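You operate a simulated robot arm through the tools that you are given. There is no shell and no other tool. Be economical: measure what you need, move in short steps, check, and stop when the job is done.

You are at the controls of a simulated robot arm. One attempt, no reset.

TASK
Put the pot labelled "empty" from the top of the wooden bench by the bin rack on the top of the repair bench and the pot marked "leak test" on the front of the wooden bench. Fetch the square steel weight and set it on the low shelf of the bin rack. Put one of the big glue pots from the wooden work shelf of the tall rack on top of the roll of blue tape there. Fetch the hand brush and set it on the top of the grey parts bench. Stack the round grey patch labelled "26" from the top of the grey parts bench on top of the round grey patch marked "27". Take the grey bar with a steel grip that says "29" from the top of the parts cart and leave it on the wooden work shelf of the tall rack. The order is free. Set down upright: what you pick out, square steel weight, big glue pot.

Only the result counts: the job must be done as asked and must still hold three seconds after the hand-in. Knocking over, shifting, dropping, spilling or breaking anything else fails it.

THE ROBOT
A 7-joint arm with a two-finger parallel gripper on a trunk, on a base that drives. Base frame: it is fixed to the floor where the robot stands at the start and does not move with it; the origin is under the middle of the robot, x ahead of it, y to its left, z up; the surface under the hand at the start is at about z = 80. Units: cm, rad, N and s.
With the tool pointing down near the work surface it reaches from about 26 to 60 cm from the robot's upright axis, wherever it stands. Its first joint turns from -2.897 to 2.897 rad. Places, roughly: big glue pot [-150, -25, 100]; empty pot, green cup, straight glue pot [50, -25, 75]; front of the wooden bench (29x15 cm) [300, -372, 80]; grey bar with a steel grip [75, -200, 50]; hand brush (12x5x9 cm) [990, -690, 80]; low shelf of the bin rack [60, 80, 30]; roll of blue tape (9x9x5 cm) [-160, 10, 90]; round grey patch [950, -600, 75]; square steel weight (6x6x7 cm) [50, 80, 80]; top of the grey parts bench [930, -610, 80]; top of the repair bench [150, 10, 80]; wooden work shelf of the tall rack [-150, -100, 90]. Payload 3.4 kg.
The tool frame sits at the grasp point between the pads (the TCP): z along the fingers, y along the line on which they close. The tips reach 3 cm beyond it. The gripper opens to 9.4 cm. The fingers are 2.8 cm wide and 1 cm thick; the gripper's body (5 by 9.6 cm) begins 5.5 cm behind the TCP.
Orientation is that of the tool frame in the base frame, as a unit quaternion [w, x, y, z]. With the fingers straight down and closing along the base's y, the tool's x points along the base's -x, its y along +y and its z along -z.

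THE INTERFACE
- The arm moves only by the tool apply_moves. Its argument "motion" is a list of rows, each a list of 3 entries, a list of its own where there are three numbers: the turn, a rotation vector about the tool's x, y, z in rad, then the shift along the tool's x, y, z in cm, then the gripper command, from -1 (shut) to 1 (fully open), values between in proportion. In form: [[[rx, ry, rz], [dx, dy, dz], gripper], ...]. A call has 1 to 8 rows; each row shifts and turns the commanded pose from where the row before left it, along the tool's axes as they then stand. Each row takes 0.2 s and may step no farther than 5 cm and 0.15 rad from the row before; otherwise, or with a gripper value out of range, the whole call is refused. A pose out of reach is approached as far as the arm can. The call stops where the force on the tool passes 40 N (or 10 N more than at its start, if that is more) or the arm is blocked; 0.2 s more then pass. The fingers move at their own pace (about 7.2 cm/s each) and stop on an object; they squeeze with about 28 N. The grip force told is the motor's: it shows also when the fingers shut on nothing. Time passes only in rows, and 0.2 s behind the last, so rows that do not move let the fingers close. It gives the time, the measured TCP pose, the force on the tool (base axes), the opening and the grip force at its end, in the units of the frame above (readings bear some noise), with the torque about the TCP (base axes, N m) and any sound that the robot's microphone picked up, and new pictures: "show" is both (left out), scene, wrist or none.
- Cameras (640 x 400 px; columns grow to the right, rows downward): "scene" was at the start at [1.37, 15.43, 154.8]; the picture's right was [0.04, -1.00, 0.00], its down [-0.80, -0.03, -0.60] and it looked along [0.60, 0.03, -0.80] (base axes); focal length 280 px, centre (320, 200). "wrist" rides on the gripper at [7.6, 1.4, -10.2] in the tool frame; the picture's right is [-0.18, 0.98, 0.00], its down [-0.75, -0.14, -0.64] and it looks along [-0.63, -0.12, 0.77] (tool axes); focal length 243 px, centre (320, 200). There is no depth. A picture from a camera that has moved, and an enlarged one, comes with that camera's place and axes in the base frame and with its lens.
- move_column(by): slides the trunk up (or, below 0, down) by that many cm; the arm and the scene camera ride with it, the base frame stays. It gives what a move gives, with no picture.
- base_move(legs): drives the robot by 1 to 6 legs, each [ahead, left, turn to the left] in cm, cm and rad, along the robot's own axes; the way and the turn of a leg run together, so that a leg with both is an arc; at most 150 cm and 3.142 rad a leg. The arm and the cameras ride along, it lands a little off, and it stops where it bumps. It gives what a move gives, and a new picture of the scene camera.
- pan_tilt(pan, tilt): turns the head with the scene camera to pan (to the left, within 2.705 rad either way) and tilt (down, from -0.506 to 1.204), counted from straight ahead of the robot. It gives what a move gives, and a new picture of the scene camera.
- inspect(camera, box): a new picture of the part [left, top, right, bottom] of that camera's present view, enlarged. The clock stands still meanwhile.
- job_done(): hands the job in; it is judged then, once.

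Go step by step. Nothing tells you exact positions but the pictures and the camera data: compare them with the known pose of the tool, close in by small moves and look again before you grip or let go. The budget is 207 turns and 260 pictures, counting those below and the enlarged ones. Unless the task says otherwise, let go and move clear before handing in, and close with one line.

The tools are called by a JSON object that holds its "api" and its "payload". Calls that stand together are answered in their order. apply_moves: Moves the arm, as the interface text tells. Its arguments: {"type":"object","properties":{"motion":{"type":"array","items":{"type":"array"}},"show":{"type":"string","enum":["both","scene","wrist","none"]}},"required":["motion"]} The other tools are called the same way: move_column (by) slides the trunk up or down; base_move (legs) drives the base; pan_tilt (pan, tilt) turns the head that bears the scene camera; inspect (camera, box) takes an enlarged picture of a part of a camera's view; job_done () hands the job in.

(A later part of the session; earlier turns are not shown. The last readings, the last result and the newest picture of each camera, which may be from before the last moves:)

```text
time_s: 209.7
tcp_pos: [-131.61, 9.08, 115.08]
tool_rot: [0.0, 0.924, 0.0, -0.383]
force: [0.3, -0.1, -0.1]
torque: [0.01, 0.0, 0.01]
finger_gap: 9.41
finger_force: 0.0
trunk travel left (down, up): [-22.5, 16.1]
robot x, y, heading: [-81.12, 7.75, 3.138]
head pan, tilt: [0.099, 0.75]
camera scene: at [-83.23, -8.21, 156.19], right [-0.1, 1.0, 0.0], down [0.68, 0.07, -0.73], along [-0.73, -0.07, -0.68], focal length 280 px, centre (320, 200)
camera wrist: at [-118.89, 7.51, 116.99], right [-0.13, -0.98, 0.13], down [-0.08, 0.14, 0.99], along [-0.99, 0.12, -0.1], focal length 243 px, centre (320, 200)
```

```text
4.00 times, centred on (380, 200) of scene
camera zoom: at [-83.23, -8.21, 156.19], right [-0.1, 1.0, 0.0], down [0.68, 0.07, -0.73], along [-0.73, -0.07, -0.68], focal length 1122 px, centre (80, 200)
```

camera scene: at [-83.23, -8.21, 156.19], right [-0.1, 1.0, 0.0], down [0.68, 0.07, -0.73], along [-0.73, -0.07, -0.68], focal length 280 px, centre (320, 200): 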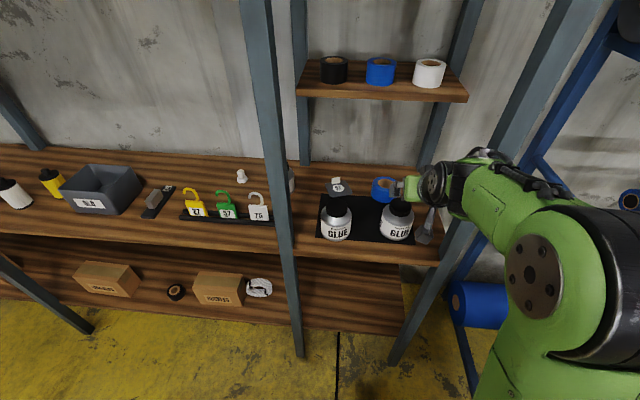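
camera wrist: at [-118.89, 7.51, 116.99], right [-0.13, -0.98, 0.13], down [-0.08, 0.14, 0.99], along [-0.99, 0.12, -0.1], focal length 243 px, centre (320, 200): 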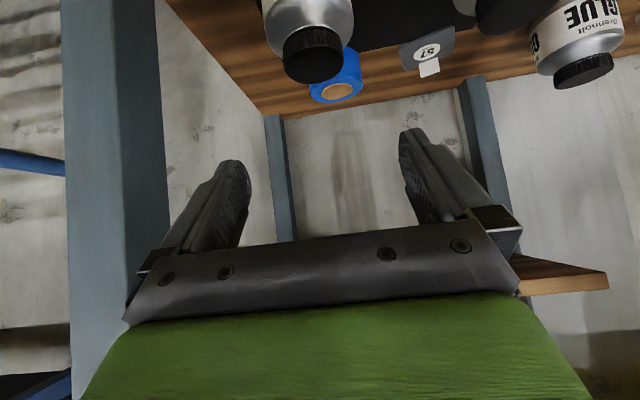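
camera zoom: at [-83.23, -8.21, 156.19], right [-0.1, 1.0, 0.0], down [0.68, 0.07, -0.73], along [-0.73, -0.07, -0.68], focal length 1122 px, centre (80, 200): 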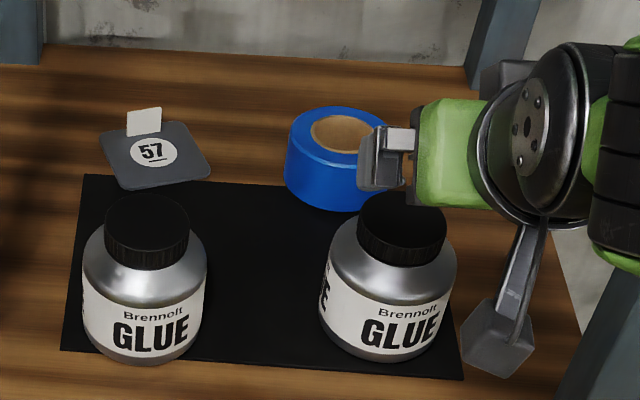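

{"api": "base_move", "payload": {"legs": [[11, 0, 0]]}}

{"api": "apply_moves", "payload": {"motion": [[[0, 0, 0], [0, 0, 0], 1]], "show": "wrist"}}

```text
time_s: 210.9
tcp_pos: [-142.87, 8.93, 115.08]
tool_rot: [0.0, 0.924, 0.0, -0.383]
force: [-0.3, -0.3, -0.3]
torque: [0.0, -0.04, 0.01]
finger_gap: 9.38
finger_force: 0.0
trunk travel left (down, up): [-22.5, 16.1]
robot x, y, heading: [-91.69, 7.77, 3.138]
head pan, tilt: [0.099, 0.75]
camera scene: at [-94.44, -8.19, 156.19], right [-0.1, 1.0, 0.0], down [0.68, 0.07, -0.73], along [-0.73, -0.07, -0.68], focal length 280 px, centre (320, 200)
```

scene: 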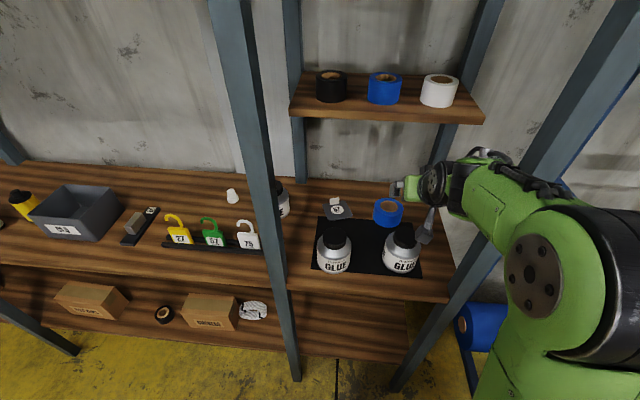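

```text
time_s: 211.3
tcp_pos: [-142.74, 8.86, 115.17]
tool_rot: [0.0, 0.924, 0.001, -0.382]
force: [-0.6, -1.0, 0.3]
torque: [-0.01, -0.01, 0.01]
finger_gap: 9.41
finger_force: 0.0
trunk travel left (down, up): [-22.5, 16.1]
robot x, y, heading: [-91.7, 8.0, 3.132]
head pan, tilt: [0.099, 0.75]
camera wrist: at [-129.96, 7.46, 117.01], right [-0.13, -0.98, 0.13], down [-0.08, 0.14, 0.99], along [-0.99, 0.12, -0.1], focal length 243 px, centre (320, 200)
```

wrist: 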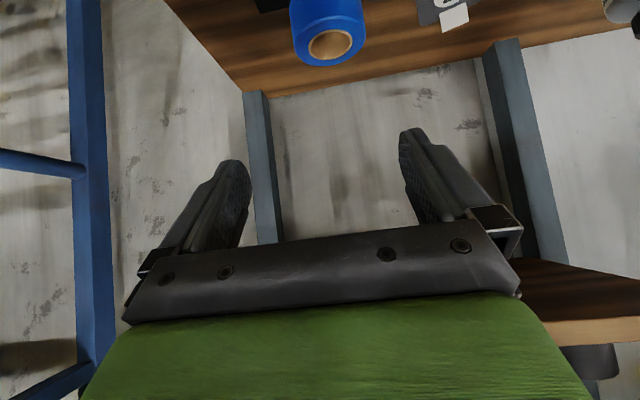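

{"api": "apply_moves", "payload": {"motion": [[[0, 0, 0], [2.6, -0.1, -2.6], 1], [[0, 0, 0], [2.8, 0, 2.8], 1], [[0, 0, 0], [2.8, 0, 2.8], 1], [[0, 0, 0], [1.4, 0, 1.4], 1]], "show": "both"}}

{"api": "inspect", "payload": {"camera": "scene", "box": [320, 170, 480, 270]}}

```text
time_s: 212.3
tcp_pos: [-138.94, 9.08, 105.15]
tool_rot: [0.0, 0.924, 0.0, -0.382]
force: [-0.1, -0.1, 0.1]
torque: [0.02, 0.02, 0.0]
finger_gap: 9.42
finger_force: 0.0
trunk travel left (down, up): [-22.5, 16.1]
robot x, y, heading: [-91.95, 7.82, 3.14]
head pan, tilt: [0.099, 0.75]
camera scene: at [-94.34, -8.19, 156.19], right [-0.1, 1.0, 0.0], down [0.68, 0.07, -0.73], along [-0.73, -0.07, -0.68], focal length 280 px, centre (320, 200)
camera wrist: at [-126.24, 7.63, 106.94], right [-0.13, -0.98, 0.13], down [-0.08, 0.14, 0.99], along [-0.99, 0.12, -0.1], focal length 243 px, centre (320, 200)
```

scene: 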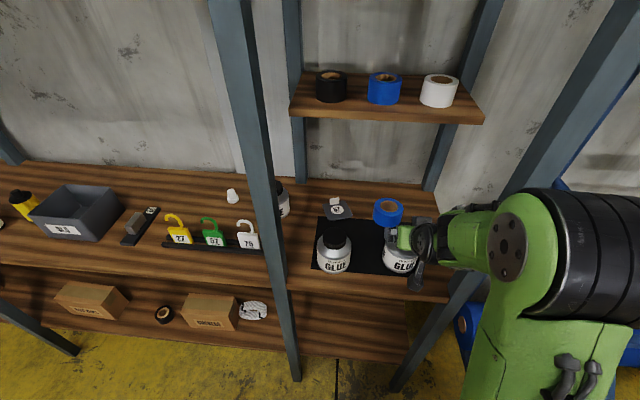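
wrist: 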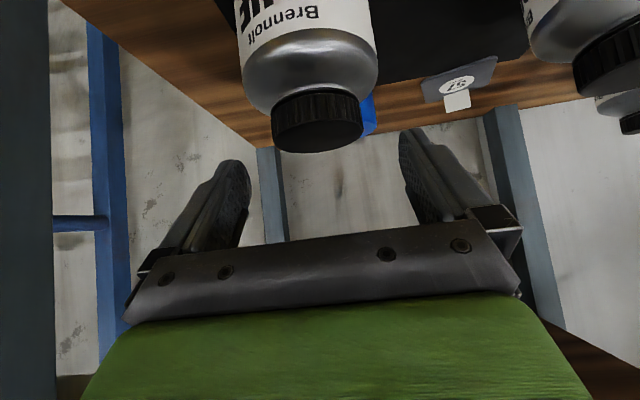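

```text
4.00 times, centred on (400, 220) of scene
camera zoom: at [-94.34, -8.19, 156.19], right [-0.1, 1.0, 0.0], down [0.68, 0.07, -0.73], along [-0.73, -0.07, -0.68], focal length 1122 px, centre (0, 120)
```

zoom: 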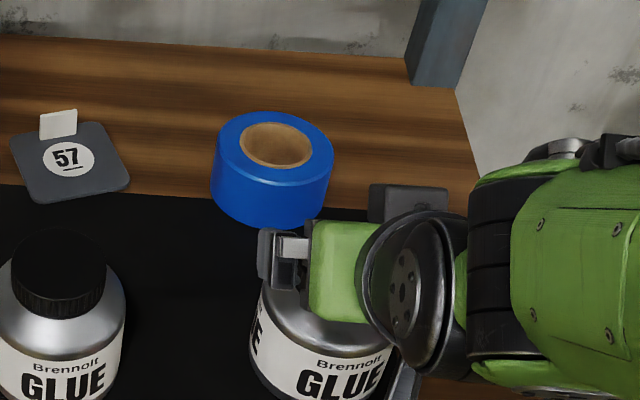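

{"api": "apply_moves", "payload": {"motion": [[[0, 0, 0], [0.8, 0.1, 1.2], 1], [[0, 0, 0], [0.7, 0, 1.1], 1]], "show": "wrist"}}

```text
time_s: 212.9
tcp_pos: [-139.54, 8.89, 102.46]
tool_rot: [0.001, 0.924, 0.001, -0.383]
force: [0.4, 0.0, 0.3]
torque: [0.0, 0.02, 0.01]
finger_gap: 9.41
finger_force: 0.1
trunk travel left (down, up): [-22.5, 16.1]
robot x, y, heading: [-92.12, 7.76, 3.142]
head pan, tilt: [0.099, 0.75]
camera wrist: at [-126.85, 7.45, 104.36], right [-0.13, -0.98, 0.13], down [-0.08, 0.14, 0.99], along [-0.99, 0.12, -0.1], focal length 243 px, centre (320, 200)
```

wrist: 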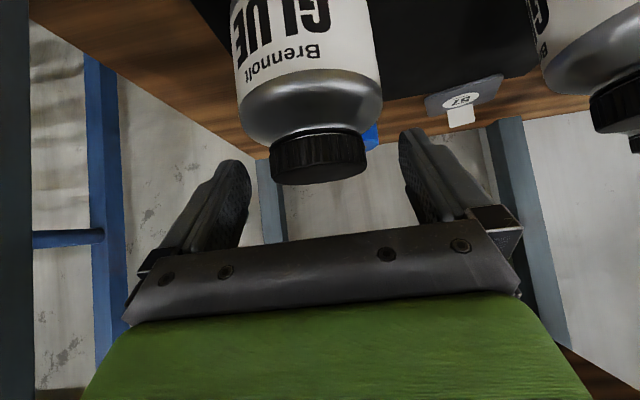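

{"api": "apply_moves", "payload": {"motion": [[[0, 0, 0], [-0.6, 0.05, 0.05], 1], [[0, 0, 0], [0, 0, 0], -1], [[0, 0, 0], [0, 0, 0], -1], [[0, 0, 0], [0, 0, 0], -1], [[0, 0, 0], [0, 0, 0], -1]], "show": "wrist"}}

{"api": "inspect", "payload": {"camera": "wrist", "box": [220, 60, 420, 220]}}

```text
time_s: 214.1
tcp_pos: [-140.03, 8.83, 102.95]
tool_rot: [0.0, 0.924, 0.0, -0.383]
force: [-1.0, 2.5, 0.9]
torque: [0.12, 0.08, -0.08]
finger_gap: 5.8
finger_force: 27.9
trunk travel left (down, up): [-22.5, 16.1]
robot x, y, heading: [-91.89, 7.81, 3.139]
head pan, tilt: [0.099, 0.75]
camera wrist: at [-127.35, 7.43, 104.76], right [-0.13, -0.98, 0.13], down [-0.08, 0.14, 0.99], along [-0.99, 0.12, -0.1], focal length 243 px, centre (320, 200)
```

wrist: 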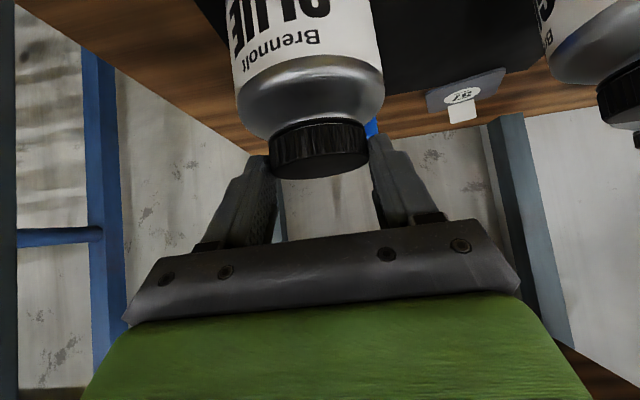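

```text
2.50 times, centred on (320, 140) of wrist
camera zoom: at [-127.35, 7.43, 104.76], right [-0.13, -0.98, 0.13], down [-0.08, 0.14, 0.99], along [-0.99, 0.12, -0.1], focal length 606 px, centre (320, 350)
```

zoom: 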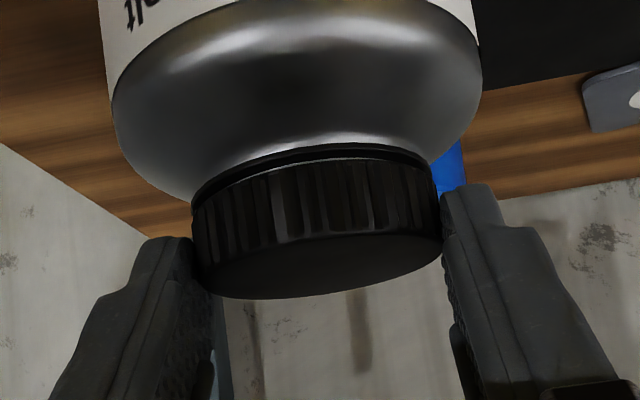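

{"api": "apply_moves", "payload": {"motion": [[[0, 0, 0], [0, 0, 0], 0.7], [[0, 0, 0], [0, 0, 0], 0.7], [[0, 0, 0], [0.2, 0, 0.85], 0.7], [[0, 0, 0], [0, 0, 0], -1], [[0, 0, 0], [0, 0, 0], -1], [[0, 0, 0], [0, 0, 0], -1]], "show": "none"}}

{"api": "inspect", "payload": {"camera": "wrist", "box": [220, 60, 420, 220]}}

```text
time_s: 215.5
tcp_pos: [-140.61, 8.84, 102.35]
tool_rot: [0.001, 0.924, 0.002, -0.381]
force: [0.2, 2.5, 0.3]
torque: [0.16, 0.1, -0.11]
finger_gap: 5.8
finger_force: 28.0
trunk travel left (down, up): [-22.5, 16.1]
robot x, y, heading: [-92.09, 8.11, 3.142]
head pan, tilt: [0.099, 0.75]
```

```text
2.50 times, centred on (320, 140) of wrist
camera zoom: at [-127.89, 7.47, 104.07], right [-0.13, -0.98, 0.13], down [-0.08, 0.14, 0.99], along [-0.99, 0.12, -0.1], focal length 606 px, centre (320, 350)
```

zoom: 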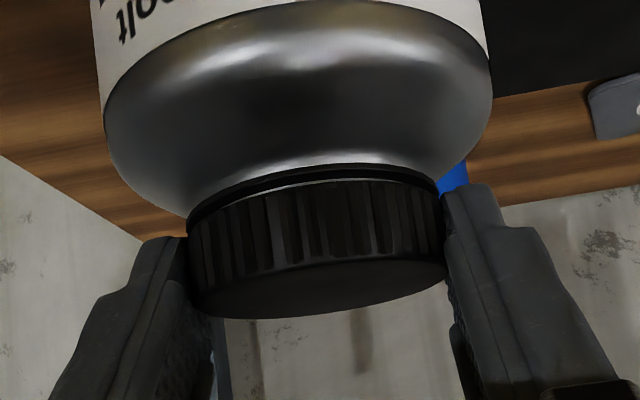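

{"api": "apply_moves", "payload": {"motion": [[[0, 0, 0], [-1, 0, -1], -1], [[0, 0, 0], [-2.5, 0, -2.5], -1], [[0, 0, 0], [-2.5, 0, -2.5], -1]], "show": "both"}}

```text
time_s: 216.3
tcp_pos: [-140.39, 8.8, 110.71]
tool_rot: [0.001, 0.924, 0.001, -0.381]
force: [0.2, 0.1, -3.8]
torque: [0.01, -0.05, 0.0]
finger_gap: 5.82
finger_force: 27.8
trunk travel left (down, up): [-22.5, 16.1]
robot x, y, heading: [-92.06, 7.71, 3.141]
head pan, tilt: [0.099, 0.75]
camera scene: at [-94.22, -8.2, 156.19], right [-0.1, 1.0, 0.0], down [0.68, 0.07, -0.73], along [-0.73, -0.07, -0.68], focal length 280 px, centre (320, 200)
camera wrist: at [-127.67, 7.27, 112.61], right [-0.13, -0.98, 0.13], down [-0.08, 0.14, 0.99], along [-0.99, 0.12, -0.1], focal length 243 px, centre (320, 200)
```

scene: 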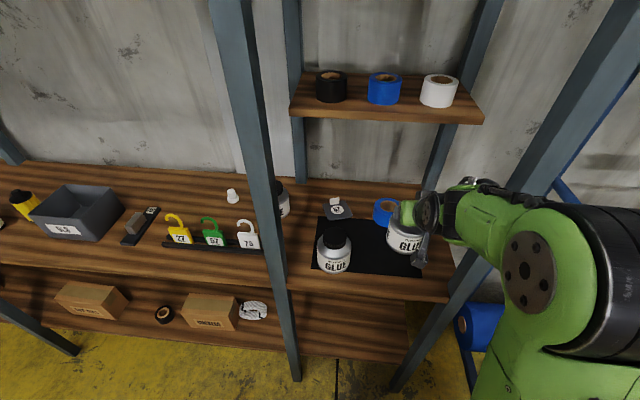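
wrist: 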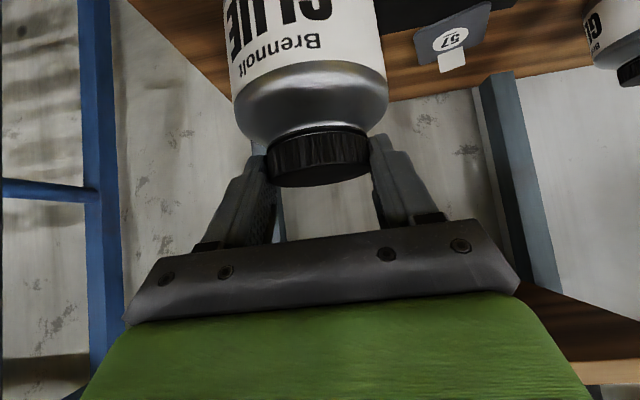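

{"api": "apply_moves", "payload": {"motion": [[[0, 0, 0], [-1.5, 0.3, 1.5], -1], [[0, 0, 0], [-2.6, 0.3, 2.6], -1], [[0, 0, 0], [-2.6, 0.3, 2.6], -1], [[0, 0, 0], [-2.6, 0.3, 2.6], -1], [[0, 0, 0], [-2.3, 0.3, 2.3], -1], [[0, 0, 0], [-1.5, 0.3, 1.5], -1], [[0, 0, 0], [0, 0, 0], -1]], "show": "both"}}

{"api": "inspect", "payload": {"camera": "scene", "box": [320, 140, 480, 240]}}

```text
time_s: 217.9
tcp_pos: [-159.14, 6.99, 110.68]
tool_rot: [0.0, 0.925, 0.001, -0.381]
force: [0.1, 0.6, -4.0]
torque: [0.03, -0.03, 0.02]
finger_gap: 5.79
finger_force: 28.1
trunk travel left (down, up): [-22.5, 16.1]
robot x, y, heading: [-91.83, 7.88, 3.141]
head pan, tilt: [0.099, 0.75]
camera scene: at [-94.26, -8.19, 156.19], right [-0.1, 1.0, 0.0], down [0.68, 0.07, -0.73], along [-0.73, -0.07, -0.68], focal length 280 px, centre (320, 200)
camera wrist: at [-146.34, 5.52, 112.57], right [-0.13, -0.98, 0.13], down [-0.08, 0.14, 0.99], along [-0.99, 0.12, -0.1], focal length 243 px, centre (320, 200)
```

scene: 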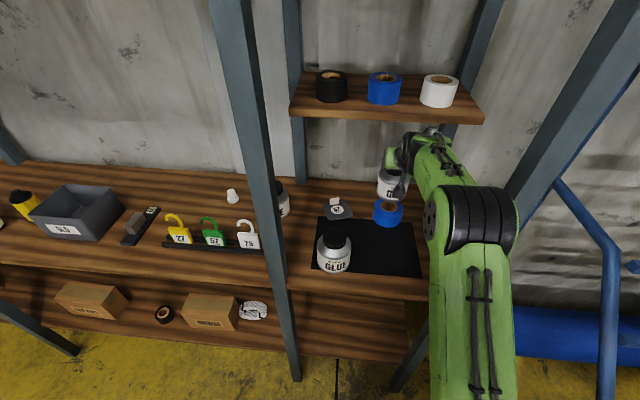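
wrist: 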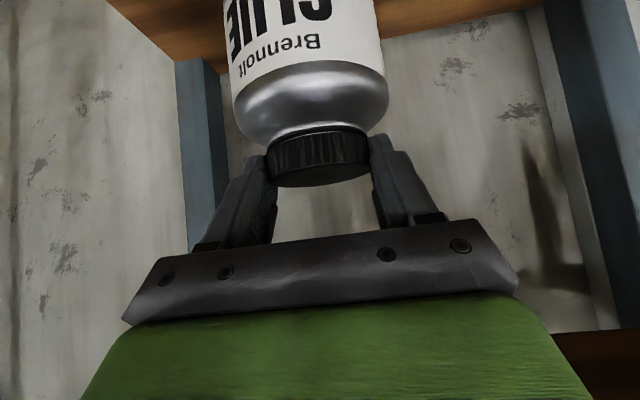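

```text
4.00 times, centred on (400, 190) of scene
camera zoom: at [-94.26, -8.19, 156.19], right [-0.1, 1.0, 0.0], down [0.68, 0.07, -0.73], along [-0.73, -0.07, -0.68], focal length 1122 px, centre (0, 240)
```

zoom: 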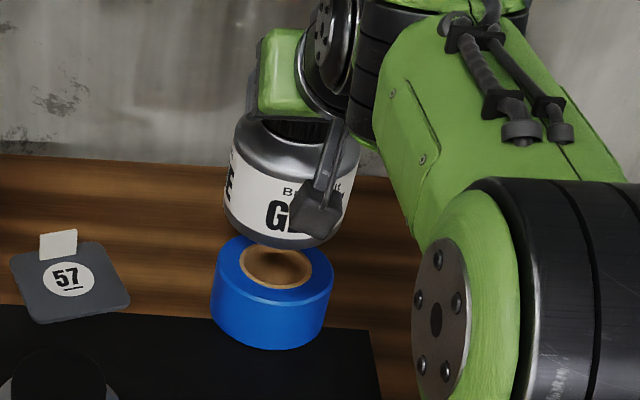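

The scene view shows the pot is about 3 cm too far back relative to the tape. Correcting toward the robot and rechecking.

{"api": "apply_moves", "payload": {"motion": [[[0, 0, 0], [1.05, 0.1, -1.05], -1], [[0, 0, 0], [1.05, 0, -1.05], -1], [[0, 0, 0], [0, 0, 0], -1]], "show": "none"}}

{"api": "inspect", "payload": {"camera": "scene", "box": [340, 150, 440, 250]}}

```text
time_s: 218.7
tcp_pos: [-156.06, 6.86, 110.52]
tool_rot: [0.001, 0.924, 0.001, -0.383]
force: [0.1, 0.6, -4.0]
torque: [-0.01, -0.02, 0.0]
finger_gap: 5.83
finger_force: 28.5
trunk travel left (down, up): [-22.5, 16.1]
robot x, y, heading: [-92.3, 7.72, 3.141]
head pan, tilt: [0.099, 0.75]
```

```text
4.00 times, centred on (390, 200) of scene
camera zoom: at [-94.34, -8.19, 156.19], right [-0.1, 1.0, 0.0], down [0.68, 0.07, -0.73], along [-0.73, -0.07, -0.68], focal length 1122 px, centre (40, 200)
```

zoom: 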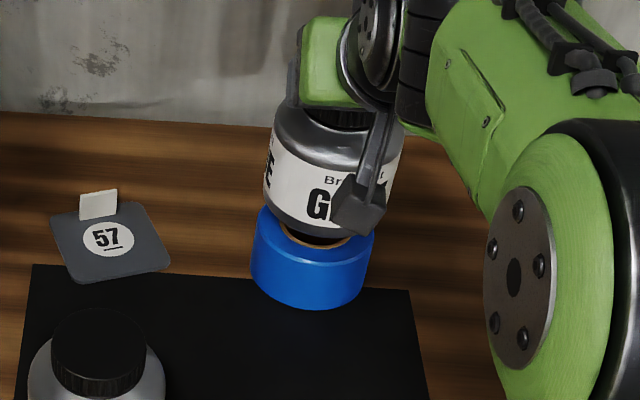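

{"api": "apply_moves", "payload": {"motion": [[[0, 0, 0], [0.7, 0.3, 0.7], -1], [[0, 0, 0], [0.7, 0.3, 0.7], -1], [[0, 0, 0], [0, 0, 0], -1]], "show": "none"}}

{"api": "inspect", "payload": {"camera": "scene", "box": [340, 150, 440, 250]}}

```text
time_s: 219.5
tcp_pos: [-156.08, 6.22, 108.69]
tool_rot: [0.001, 0.924, 0.002, -0.382]
force: [-1.0, -0.1, -3.0]
torque: [-0.01, -0.03, 0.0]
finger_gap: 5.78
finger_force: 27.9
trunk travel left (down, up): [-22.5, 16.1]
robot x, y, heading: [-91.71, 8.04, 3.139]
head pan, tilt: [0.099, 0.75]
```

```text
4.00 times, centred on (390, 200) of scene
camera zoom: at [-94.31, -8.19, 156.19], right [-0.1, 1.0, 0.0], down [0.68, 0.07, -0.73], along [-0.73, -0.07, -0.68], focal length 1122 px, centre (40, 200)
```

zoom: 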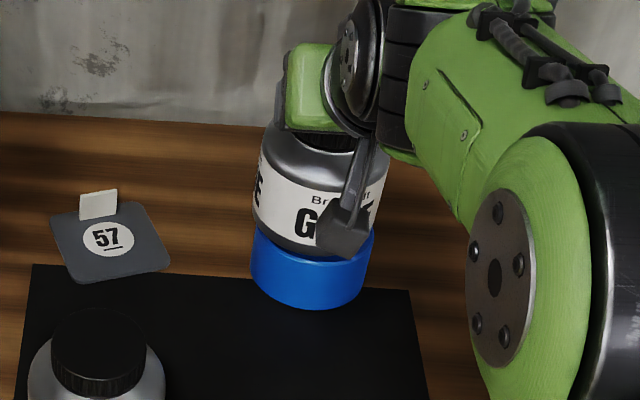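

{"api": "apply_moves", "payload": {"motion": [[[0, 0, 0], [0.5, 0.05, 0.5], -1], [[0, 0, 0], [0.25, 0, 0.25], -1], [[0, 0, 0], [0.2, 0, 0.2], -1], [[0, 0, 0], [0, 0, 0], -1]], "show": "none"}}

```text
time_s: 220.5
tcp_pos: [-156.09, 6.35, 107.42]
tool_rot: [0.001, 0.924, 0.001, -0.382]
force: [-0.1, -0.6, -2.1]
torque: [0.03, -0.14, 0.01]
finger_gap: 5.79
finger_force: 28.1
trunk travel left (down, up): [-22.5, 16.1]
robot x, y, heading: [-91.69, 7.87, 3.14]
head pan, tilt: [0.099, 0.75]
```

{"api": "apply_moves", "payload": {"motion": [[[0, 0, 0], [0.14, 0, 0.14], -1], [[0, 0, 0], [0, 0, 0], -1]], "show": "none"}}

{"api": "inspect", "payload": {"camera": "scene", "box": [340, 150, 440, 250]}}

```text
time_s: 221.1
tcp_pos: [-155.99, 6.21, 107.22]
tool_rot: [0.001, 0.924, 0.001, -0.383]
force: [0.4, 0.2, 1.7]
torque: [-0.11, -0.09, -0.01]
finger_gap: 5.79
finger_force: 27.6
trunk travel left (down, up): [-22.5, 16.1]
robot x, y, heading: [-92.04, 8.26, 3.141]
head pan, tilt: [0.099, 0.75]
```

```text
4.00 times, centred on (390, 200) of scene
camera zoom: at [-94.23, -8.19, 156.2], right [-0.1, 1.0, 0.0], down [0.68, 0.07, -0.73], along [-0.73, -0.07, -0.68], focal length 1122 px, centre (40, 200)
```

zoom: 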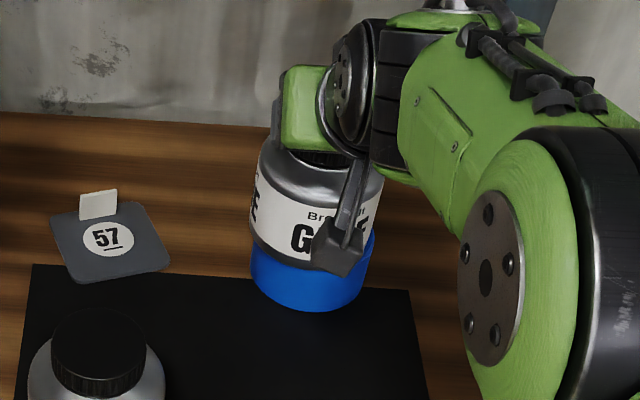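

{"api": "apply_moves", "payload": {"motion": [[[0, 0, 0], [0.05, 0, 0.05], 0.4], [[0, 0, 0], [0, 0, 0], 0.6], [[0, 0, 0], [0, 0, 0], 0.6], [[0, 0, 0], [0, 0, -3], 0.6], [[0, 0, 0], [0, 0, -5], 0.6], [[0, 0, 0], [2, 0, -4], 0.6], [[0, 0, 0], [3.5, 0, -3.5], 0.6]], "show": "both"}}

{"api": "inspect", "payload": {"camera": "scene", "box": [340, 150, 440, 250]}}

```text
time_s: 222.7
tcp_pos: [-140.73, 6.13, 114.28]
tool_rot: [0.0, 0.924, 0.001, -0.383]
force: [-1.1, 1.0, -0.7]
torque: [0.03, -0.02, 0.01]
finger_gap: 7.52
finger_force: 0.2
trunk travel left (down, up): [-22.5, 16.1]
robot x, y, heading: [-92.02, 7.99, 3.14]
head pan, tilt: [0.099, 0.75]
camera scene: at [-94.02, -8.2, 156.19], right [-0.1, 1.0, 0.0], down [0.68, 0.07, -0.73], along [-0.73, -0.07, -0.68], focal length 280 px, centre (320, 200)
camera wrist: at [-128.09, 4.67, 116.13], right [-0.13, -0.98, 0.13], down [-0.08, 0.14, 0.99], along [-0.99, 0.12, -0.1], focal length 243 px, centre (320, 200)
```

scene: 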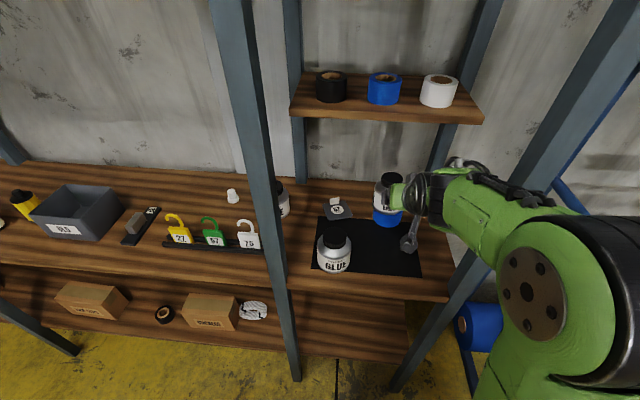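
wrist: 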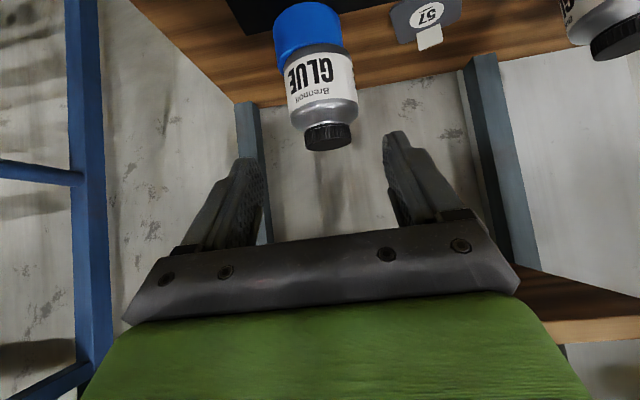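

```text
4.00 times, centred on (390, 200) of scene
camera zoom: at [-94.02, -8.2, 156.19], right [-0.1, 1.0, 0.0], down [0.68, 0.07, -0.73], along [-0.73, -0.07, -0.68], focal length 1122 px, centre (40, 200)
```

zoom: 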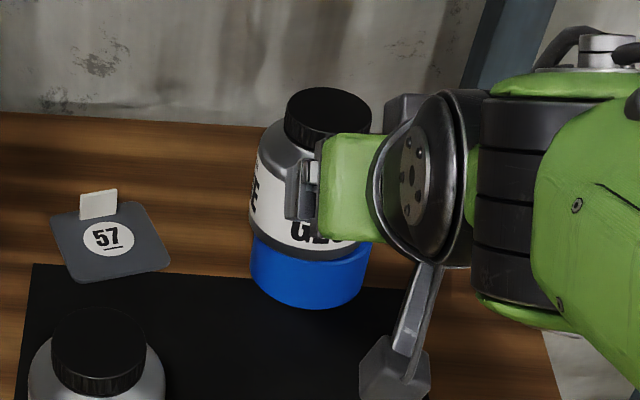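

The glue pot stands on the tape. Next, the steel weight: back off, reduce tilt to 30°, turn around and go to the bin rack.

{"api": "base_move", "payload": {"legs": [[-55, 0, 0]]}}

{"api": "apply_moves", "payload": {"motion": [[[0, 0.13, 0], [0, 0, -3], 1], [[0, 0.13, 0], [0, 0, -3], 1], [[0, 0, 0], [0, 0, -3], 1]], "show": "none"}}

{"api": "base_move", "payload": {"legs": [[0, 0, 1.572], [0, 0, 1.572], [0, 77, 0]]}}

{"api": "pan_tilt", "payload": {"pan": -0.1, "tilt": 0.95}}

```text
time_s: 225.9
tcp_pos: [-85.04, 6.02, 114.22]
tool_rot: [0.002, 0.924, 0.003, -0.383]
force: [0.8, -0.3, 0.1]
torque: [0.0, 0.06, 0.0]
finger_gap: 7.49
finger_force: 0.0
trunk travel left (down, up): [-22.5, 16.1]
robot x, y, heading: [-35.76, 8.0, -3.14]
head pan, tilt: [0.099, 0.75]
camera scene: at [-38.21, -8.18, 156.19], right [-0.1, 0.99, 0.0], down [0.68, 0.07, -0.73], along [-0.73, -0.07, -0.68], focal length 280 px, centre (320, 200)
```

scene: 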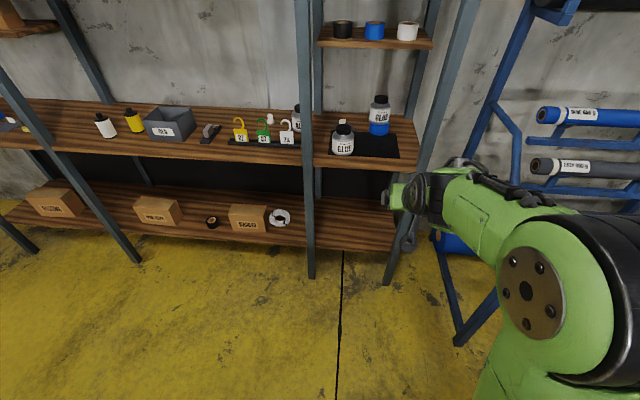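

```text
time_s: 226.7
tcp_pos: [-79.39, 6.08, 121.22]
tool_rot: [0.0, 0.966, 0.001, -0.259]
force: [-0.1, -0.6, 0.3]
torque: [-0.02, 0.02, -0.04]
finger_gap: 9.39
finger_force: 0.0
trunk travel left (down, up): [-22.5, 16.1]
robot x, y, heading: [-35.74, 8.17, -3.139]
head pan, tilt: [0.099, 0.75]
```

```text
time_s: 238.4
tcp_pos: [10.1, 83.76, 121.13]
tool_rot: [0.259, 0.019, 0.966, -0.005]
force: [0.8, 0.4, -0.1]
torque: [0.0, 0.0, -0.03]
finger_gap: 9.42
finger_force: 0.0
trunk travel left (down, up): [-22.5, 16.1]
robot x, y, heading: [-33.61, 83.76, -0.04]
head pan, tilt: [0.099, 0.75]
camera scene: at [-30.61, 99.77, 156.18], right [0.06, -1.0, 0.0], down [-0.68, -0.04, -0.73], along [0.73, 0.04, -0.68], focal length 280 px, centre (320, 200)
```

scene: 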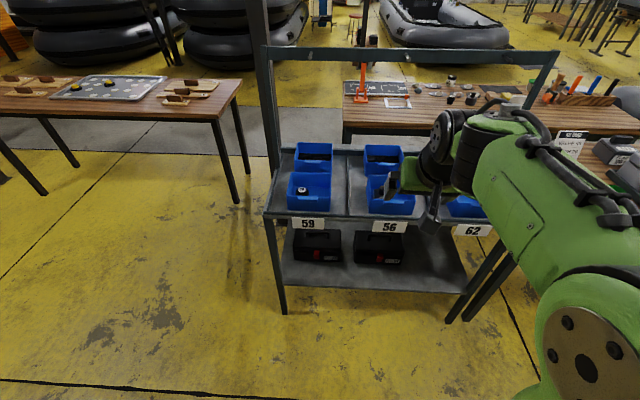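

```text
time_s: 239.1
tcp_pos: [10.14, 83.7, 121.06]
tool_rot: [0.258, 0.018, 0.966, -0.004]
force: [0.3, -0.5, -0.1]
torque: [-0.02, 0.02, 0.01]
finger_gap: 9.4
finger_force: 0.1
trunk travel left (down, up): [-22.5, 16.1]
robot x, y, heading: [-33.49, 83.71, -0.044]
head pan, tilt: [-0.099, 0.949]
camera scene: at [-31.68, 98.2, 154.64], right [-0.14, -0.99, 0.0], down [-0.8, 0.11, -0.58], along [0.58, -0.08, -0.81], focal length 280 px, centre (320, 200)
```

scene: 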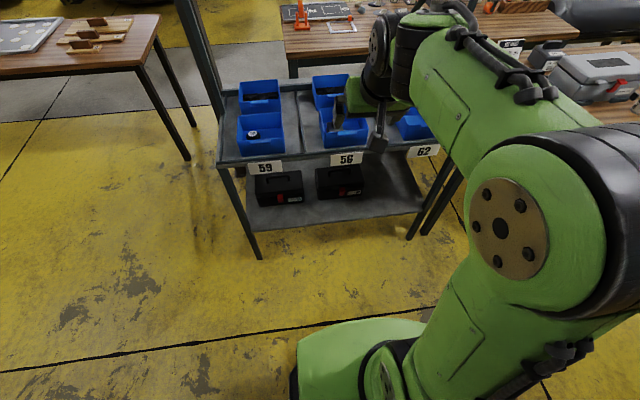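

{"api": "base_move", "payload": {"legs": [[28, 0, 0.042]]}}

{"api": "apply_moves", "payload": {"motion": [[[0, 0, 0], [0, 0, 0], 1]], "show": "wrist"}}

```text
time_s: 241.1
tcp_pos: [38.51, 84.87, 121.11]
tool_rot: [0.259, -0.001, 0.966, 0.001]
force: [0.1, 0.3, -1.4]
torque: [-0.02, 0.01, -0.01]
finger_gap: 9.42
finger_force: 0.0
trunk travel left (down, up): [-22.5, 16.1]
robot x, y, heading: [-5.76, 83.21, -0.0]
head pan, tilt: [-0.099, 0.949]
camera scene: at [-3.84, 97.65, 154.64], right [-0.1, -0.99, 0.0], down [-0.81, 0.08, -0.58], along [0.58, -0.06, -0.81], focal length 280 px, centre (320, 200)
```

scene: 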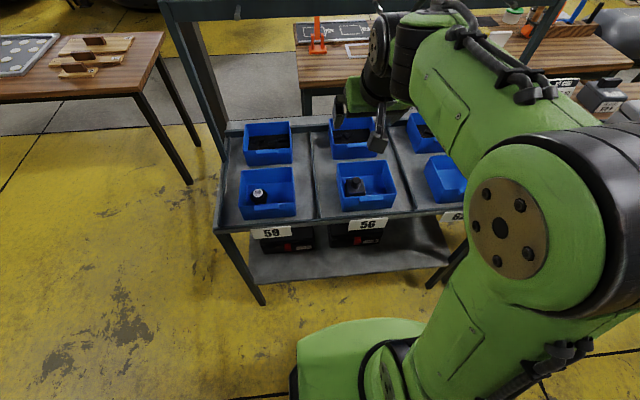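

```text
time_s: 241.5
tcp_pos: [38.37, 84.88, 121.16]
tool_rot: [0.259, -0.001, 0.966, 0.0]
force: [1.0, 0.0, -0.3]
torque: [-0.04, 0.02, -0.02]
finger_gap: 9.4
finger_force: 0.1
trunk travel left (down, up): [-22.5, 16.1]
robot x, y, heading: [-5.01, 83.18, -0.004]
head pan, tilt: [-0.099, 0.949]
camera wrist: at [26.71, 86.2, 126.17], right [0.16, 0.98, 0.09], down [0.33, -0.14, 0.93], along [0.93, -0.12, -0.35], focal length 243 px, centre (320, 200)
```

wrist: 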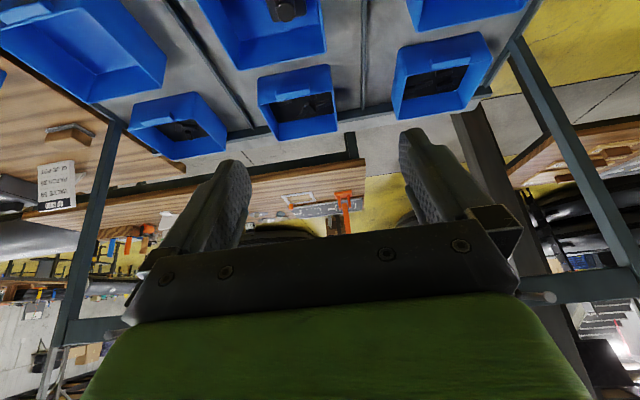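

{"api": "inspect", "payload": {"camera": "scene", "box": [210, 110, 450, 260]}}

{"api": "inspect", "payload": {"camera": "wrist", "box": [180, 0, 340, 100]}}

```text
2.67 times, centred on (330, 185) of scene
camera zoom: at [-3.96, 97.66, 154.64], right [-0.1, -0.99, 0.0], down [-0.81, 0.08, -0.58], along [0.58, -0.06, -0.81], focal length 748 px, centre (293, 240)
```

zoom: 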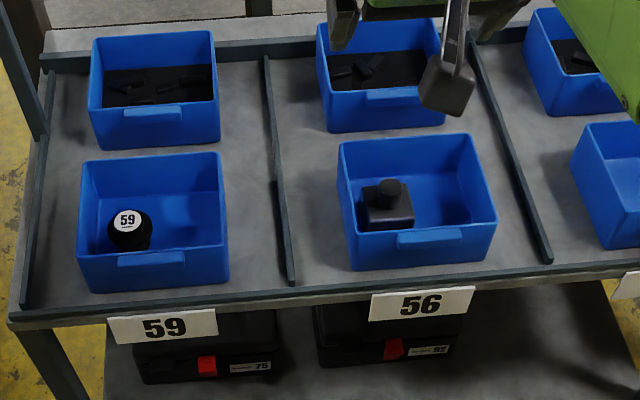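

```text
4.00 times, centred on (260, 50) of wrist
camera zoom: at [26.71, 86.2, 126.17], right [0.16, 0.98, 0.09], down [0.33, -0.14, 0.93], along [0.93, -0.12, -0.35], focal length 970 px, centre (560, 800)
```

zoom: 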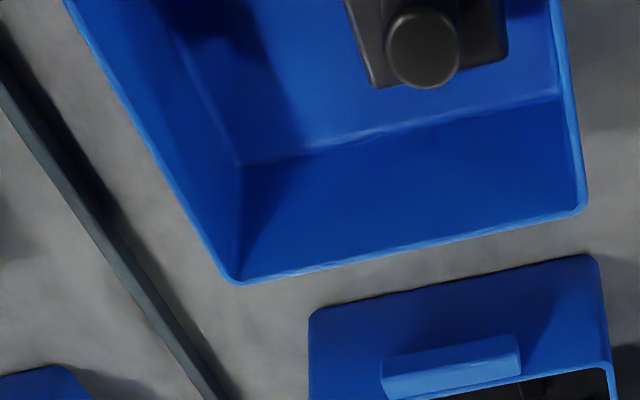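

{"api": "apply_moves", "payload": {"motion": [[[0, 0, 0], [0.67, -0.63, 4.2], 0.3], [[0, 0, 0], [0.67, -0.63, 4.2], 0.3], [[0, 0, 0], [0.67, -0.63, 4.2], 0.3], [[0, 0, 0], [0.67, -0.63, 4.2], 0.3], [[0, 0, 0], [0.67, -0.63, 2.2], 0.3]], "show": "wrist"}}

{"api": "inspect", "payload": {"camera": "scene", "box": [300, 140, 420, 220]}}

```text
time_s: 242.7
tcp_pos: [45.16, 81.77, 103.12]
tool_rot: [0.26, 0.0, 0.966, -0.001]
force: [-0.1, -0.4, 0.2]
torque: [-0.02, 0.03, 0.01]
finger_gap: 6.14
finger_force: 0.1
trunk travel left (down, up): [-22.5, 16.1]
robot x, y, heading: [-5.11, 82.7, -0.001]
head pan, tilt: [-0.099, 0.949]
camera wrist: at [33.34, 83.05, 108.14], right [0.16, 0.98, 0.09], down [0.33, -0.14, 0.93], along [0.93, -0.12, -0.35], focal length 243 px, centre (320, 200)
```

wrist: 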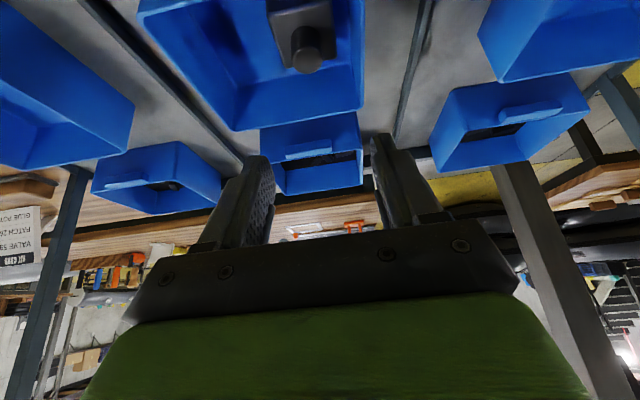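

```text
5.00 times, centred on (360, 180) of scene
camera zoom: at [-3.93, 97.63, 154.64], right [-0.1, -0.99, 0.0], down [-0.81, 0.08, -0.58], along [0.58, -0.06, -0.81], focal length 1402 px, centre (120, 300)
```

zoom: 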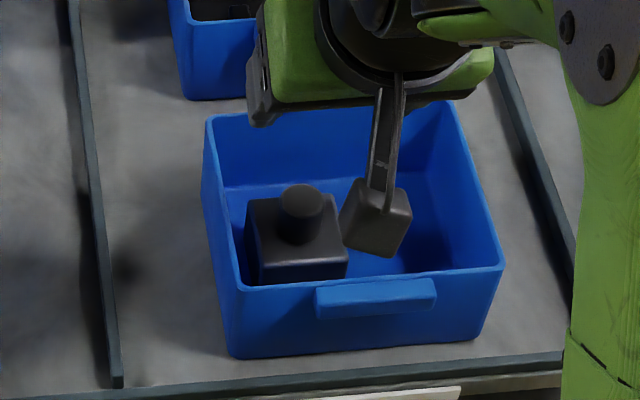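

{"api": "apply_moves", "payload": {"motion": [[[0, 0, 0], [1.05, -0.25, 3.55], 0.2], [[0, 0, 0], [1.05, -0.25, 3.55], 0.2], [[0, 0, 0], [1.05, -0.25, 3.55], 0.2]], "show": "wrist"}}

{"api": "inspect", "payload": {"camera": "scene", "box": [300, 140, 420, 220]}}

```text
time_s: 243.5
tcp_pos: [47.87, 81.03, 92.23]
tool_rot: [0.259, -0.001, 0.966, 0.0]
force: [0.3, 0.2, -0.4]
torque: [0.02, 0.01, 0.0]
finger_gap: 5.62
finger_force: 0.0
trunk travel left (down, up): [-22.5, 16.1]
robot x, y, heading: [-5.41, 83.55, -0.003]
head pan, tilt: [-0.099, 0.949]
camera wrist: at [36.11, 82.32, 97.27], right [0.16, 0.98, 0.09], down [0.33, -0.14, 0.93], along [0.93, -0.12, -0.35], focal length 243 px, centre (320, 200)
```

wrist: 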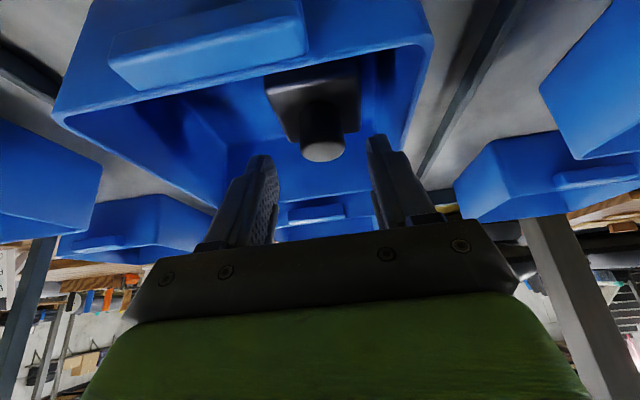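

```text
5.00 times, centred on (360, 180) of scene
camera zoom: at [-3.83, 97.64, 154.64], right [-0.1, -0.99, 0.0], down [-0.81, 0.08, -0.58], along [0.58, -0.06, -0.81], focal length 1402 px, centre (120, 300)
```

zoom: 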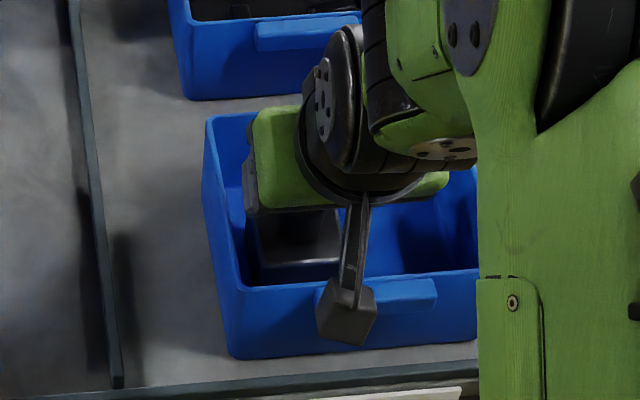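

{"api": "apply_moves", "payload": {"motion": [[[0, 0, 0], [0.55, 0, 1.7], 0.2], [[0, 0, 0], [0.55, 0, 1.7], 0.2]], "show": "wrist"}}

```text
time_s: 244.1
tcp_pos: [48.79, 81.04, 89.93]
tool_rot: [0.27, 0.0, 0.963, 0.002]
force: [-8.7, -1.2, 19.5]
torque: [0.58, 0.24, 0.23]
finger_gap: 5.63
finger_force: 0.0
trunk travel left (down, up): [-22.5, 16.1]
robot x, y, heading: [-5.2, 83.27, 0.004]
head pan, tilt: [-0.099, 0.949]
stopped in row 2: the force on the tool passed its limit at 47 N (the readings are from after the stop); the commanded pose is now the measured one
camera wrist: at [36.92, 82.37, 94.74], right [0.16, 0.98, 0.1], down [0.31, -0.14, 0.94], along [0.94, -0.12, -0.33], focal length 243 px, centre (320, 200)
```

wrist: 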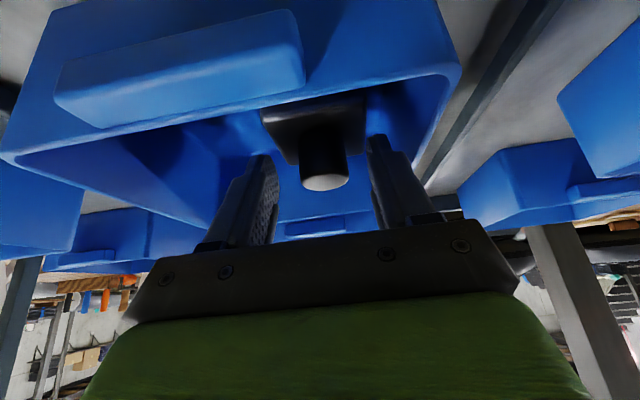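

{"api": "apply_moves", "payload": {"motion": [[[0, 0, 0], [-0.15, 0, -0.26], 0.2], [[0, 0, 0], [0, 0, 0], -1], [[0, 0, 0], [0, 0, 0], -1], [[0, 0, 0], [0, 0, 0], -1]], "show": "wrist"}}

```text
time_s: 245.1
tcp_pos: [48.67, 81.18, 89.94]
tool_rot: [0.267, -0.001, 0.964, 0.002]
force: [0.4, 4.3, 2.4]
torque: [-0.01, -0.05, 0.02]
finger_gap: 2.75
finger_force: 27.5
trunk travel left (down, up): [-22.5, 16.1]
robot x, y, heading: [-5.34, 83.37, -0.0]
head pan, tilt: [-0.099, 0.949]
camera wrist: at [36.92, 82.47, 94.85], right [0.15, 0.98, 0.1], down [0.32, -0.14, 0.94], along [0.94, -0.11, -0.33], focal length 243 px, centre (320, 200)
```

wrist: 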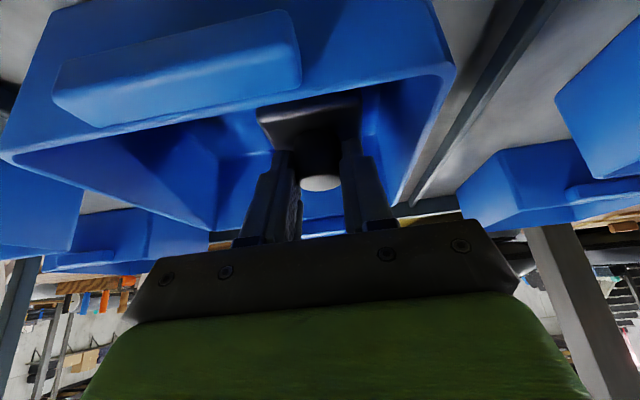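

{"api": "apply_moves", "payload": {"motion": [[[0, 0, 0], [-0.5, 0, -0.87], -1], [[0, 0, 0], [-1, 0, -1.73], -1], [[0, 0, 0], [-2, 0, -3.46], -1], [[0, 0, 0], [-2, 0, -3.46], -1], [[0, 0, 0], [-2, 0, -3.46], -1]], "show": "both"}}

```text
time_s: 246.3
tcp_pos: [48.27, 80.82, 104.81]
tool_rot: [0.266, -0.001, 0.964, 0.002]
force: [-0.6, -0.3, -9.6]
torque: [0.07, 0.07, 0.01]
finger_gap: 2.76
finger_force: 28.1
trunk travel left (down, up): [-22.5, 16.1]
robot x, y, heading: [-5.27, 82.99, 0.001]
head pan, tilt: [-0.099, 0.949]
camera scene: at [-3.95, 97.65, 154.64], right [-0.1, -0.99, 0.0], down [-0.81, 0.08, -0.58], along [0.58, -0.06, -0.81], focal length 280 px, centre (320, 200)
camera wrist: at [36.56, 82.23, 109.72], right [0.16, 0.98, 0.1], down [0.32, -0.14, 0.94], along [0.93, -0.12, -0.34], focal length 243 px, centre (320, 200)
```

scene: 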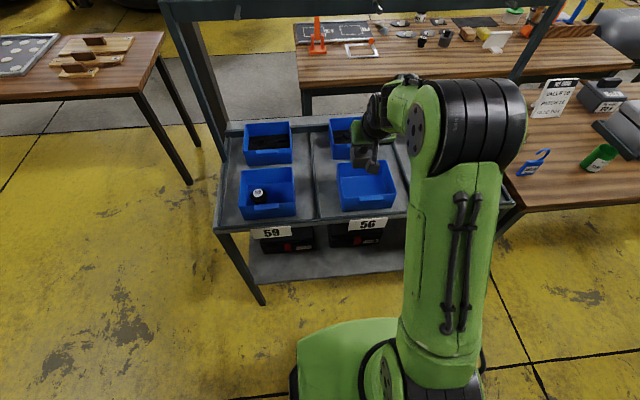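
wrist: 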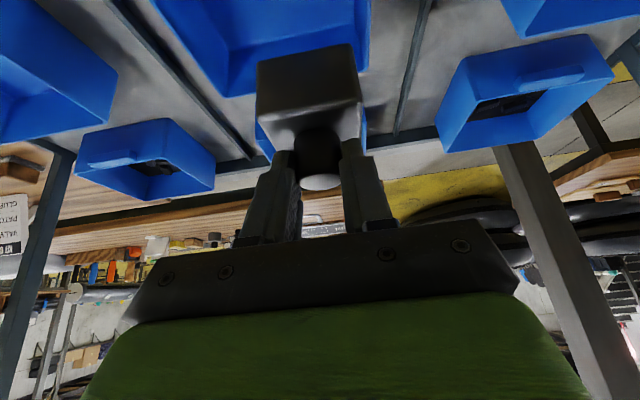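

{"api": "base_move", "payload": {"legs": [[-35, 0, 0], [0, -32, 0]]}}

{"api": "move_column", "payload": {"by": -22}}

{"api": "pan_tilt", "payload": {"pan": 0.1, "tilt": 0.9}}

```text
time_s: 250.3
tcp_pos: [13.45, 48.47, 104.73]
tool_rot: [0.266, 0.0, 0.964, 0.001]
force: [-0.2, 0.1, -10.5]
torque: [-0.04, 0.09, 0.02]
finger_gap: 2.75
finger_force: 27.9
trunk travel left (down, up): [-22.5, 16.1]
robot x, y, heading: [-40.07, 51.16, -0.006]
head pan, tilt: [-0.099, 0.949]
camera scene: at [-38.75, 65.53, 154.65], right [-0.11, -0.99, 0.0], down [-0.81, 0.09, -0.58], along [0.58, -0.06, -0.81], focal length 280 px, centre (320, 200)
```

scene: 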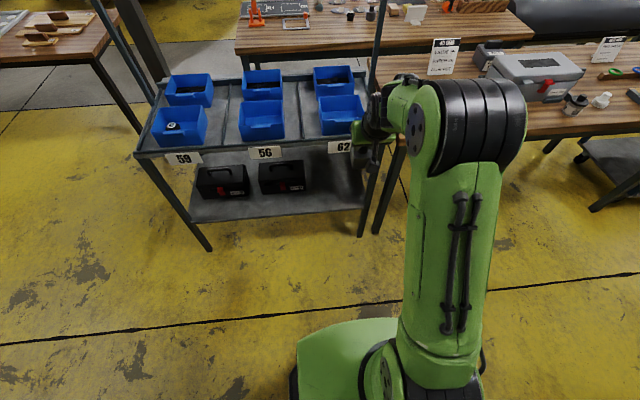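

```text
time_s: 252.7
tcp_pos: [13.54, 48.66, 82.92]
tool_rot: [0.266, 0.001, 0.964, 0.0]
force: [0.6, 0.4, -9.7]
torque: [0.04, 0.06, 0.02]
finger_gap: 2.73
finger_force: 28.0
trunk travel left (down, up): [-0.5, 38.1]
robot x, y, heading: [-39.86, 51.1, -0.008]
head pan, tilt: [-0.099, 0.949]
```

```text
time_s: 253.4
tcp_pos: [13.34, 48.67, 82.84]
tool_rot: [0.266, 0.001, 0.964, 0.0]
force: [-0.6, -0.4, -9.6]
torque: [0.02, 0.05, 0.01]
finger_gap: 2.75
finger_force: 27.6
trunk travel left (down, up): [-0.5, 38.1]
robot x, y, heading: [-40.2, 51.03, -0.004]
head pan, tilt: [0.099, 0.901]
camera scene: at [-38.48, 67.11, 133.05], right [0.09, -1.0, 0.0], down [-0.78, -0.07, -0.62], along [0.62, 0.06, -0.78], focal length 280 px, centre (320, 200)
```

scene: 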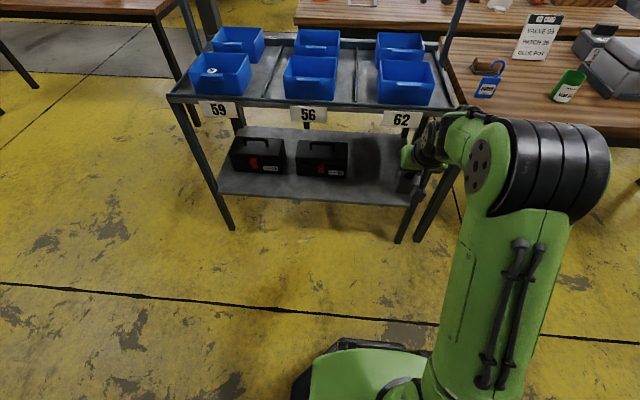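

{"api": "apply_moves", "payload": {"motion": [[[0, 0, 0], [2.4, 0, 4.0], -1], [[0, 0, 0], [2.4, 0, 4.0], -1], [[0, 0, 0], [2.4, 0, 4.0], -1], [[0, 0, 0], [2.4, 0, 4.0], -1], [[0, 0, 0], [2.4, 0, 4.0], -1], [[0, 0, 0], [2.4, 0, 4.0], -1], [[0, 0, 0], [2.4, 0, 4.0], -1], [[0, 0, 0], [1.6, 0, 2.7], -1]], "show": "both"}}

```text
time_s: 255.2
tcp_pos: [13.51, 48.91, 47.02]
tool_rot: [0.267, 0.002, 0.964, 0.001]
force: [0.2, 0.0, -9.1]
torque: [-0.01, 0.12, -0.01]
finger_gap: 2.76
finger_force: 28.2
trunk travel left (down, up): [-0.5, 38.1]
robot x, y, heading: [-40.0, 51.76, -0.009]
head pan, tilt: [0.099, 0.901]
camera scene: at [-38.46, 67.11, 133.05], right [0.09, -1.0, 0.0], down [-0.78, -0.07, -0.62], along [0.62, 0.06, -0.78], focal length 280 px, centre (320, 200)
camera wrist: at [1.71, 50.29, 51.91], right [0.16, 0.98, 0.1], down [0.32, -0.14, 0.94], along [0.94, -0.12, -0.33], focal length 243 px, centre (320, 200)
```

scene: 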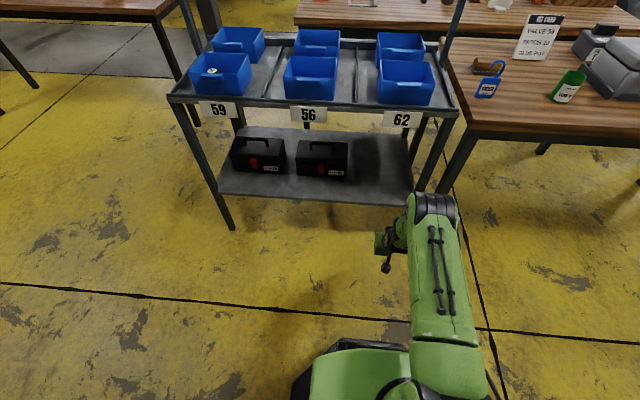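
wrist: 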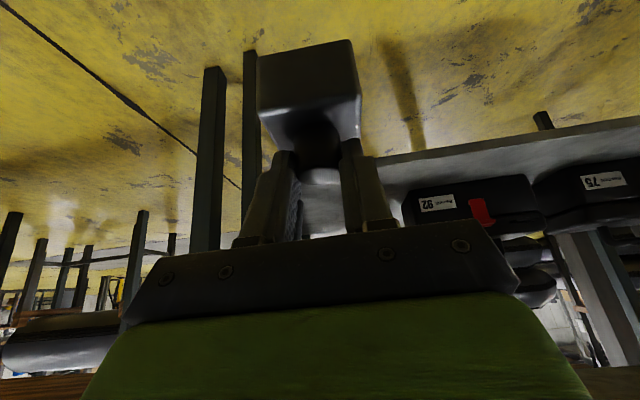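

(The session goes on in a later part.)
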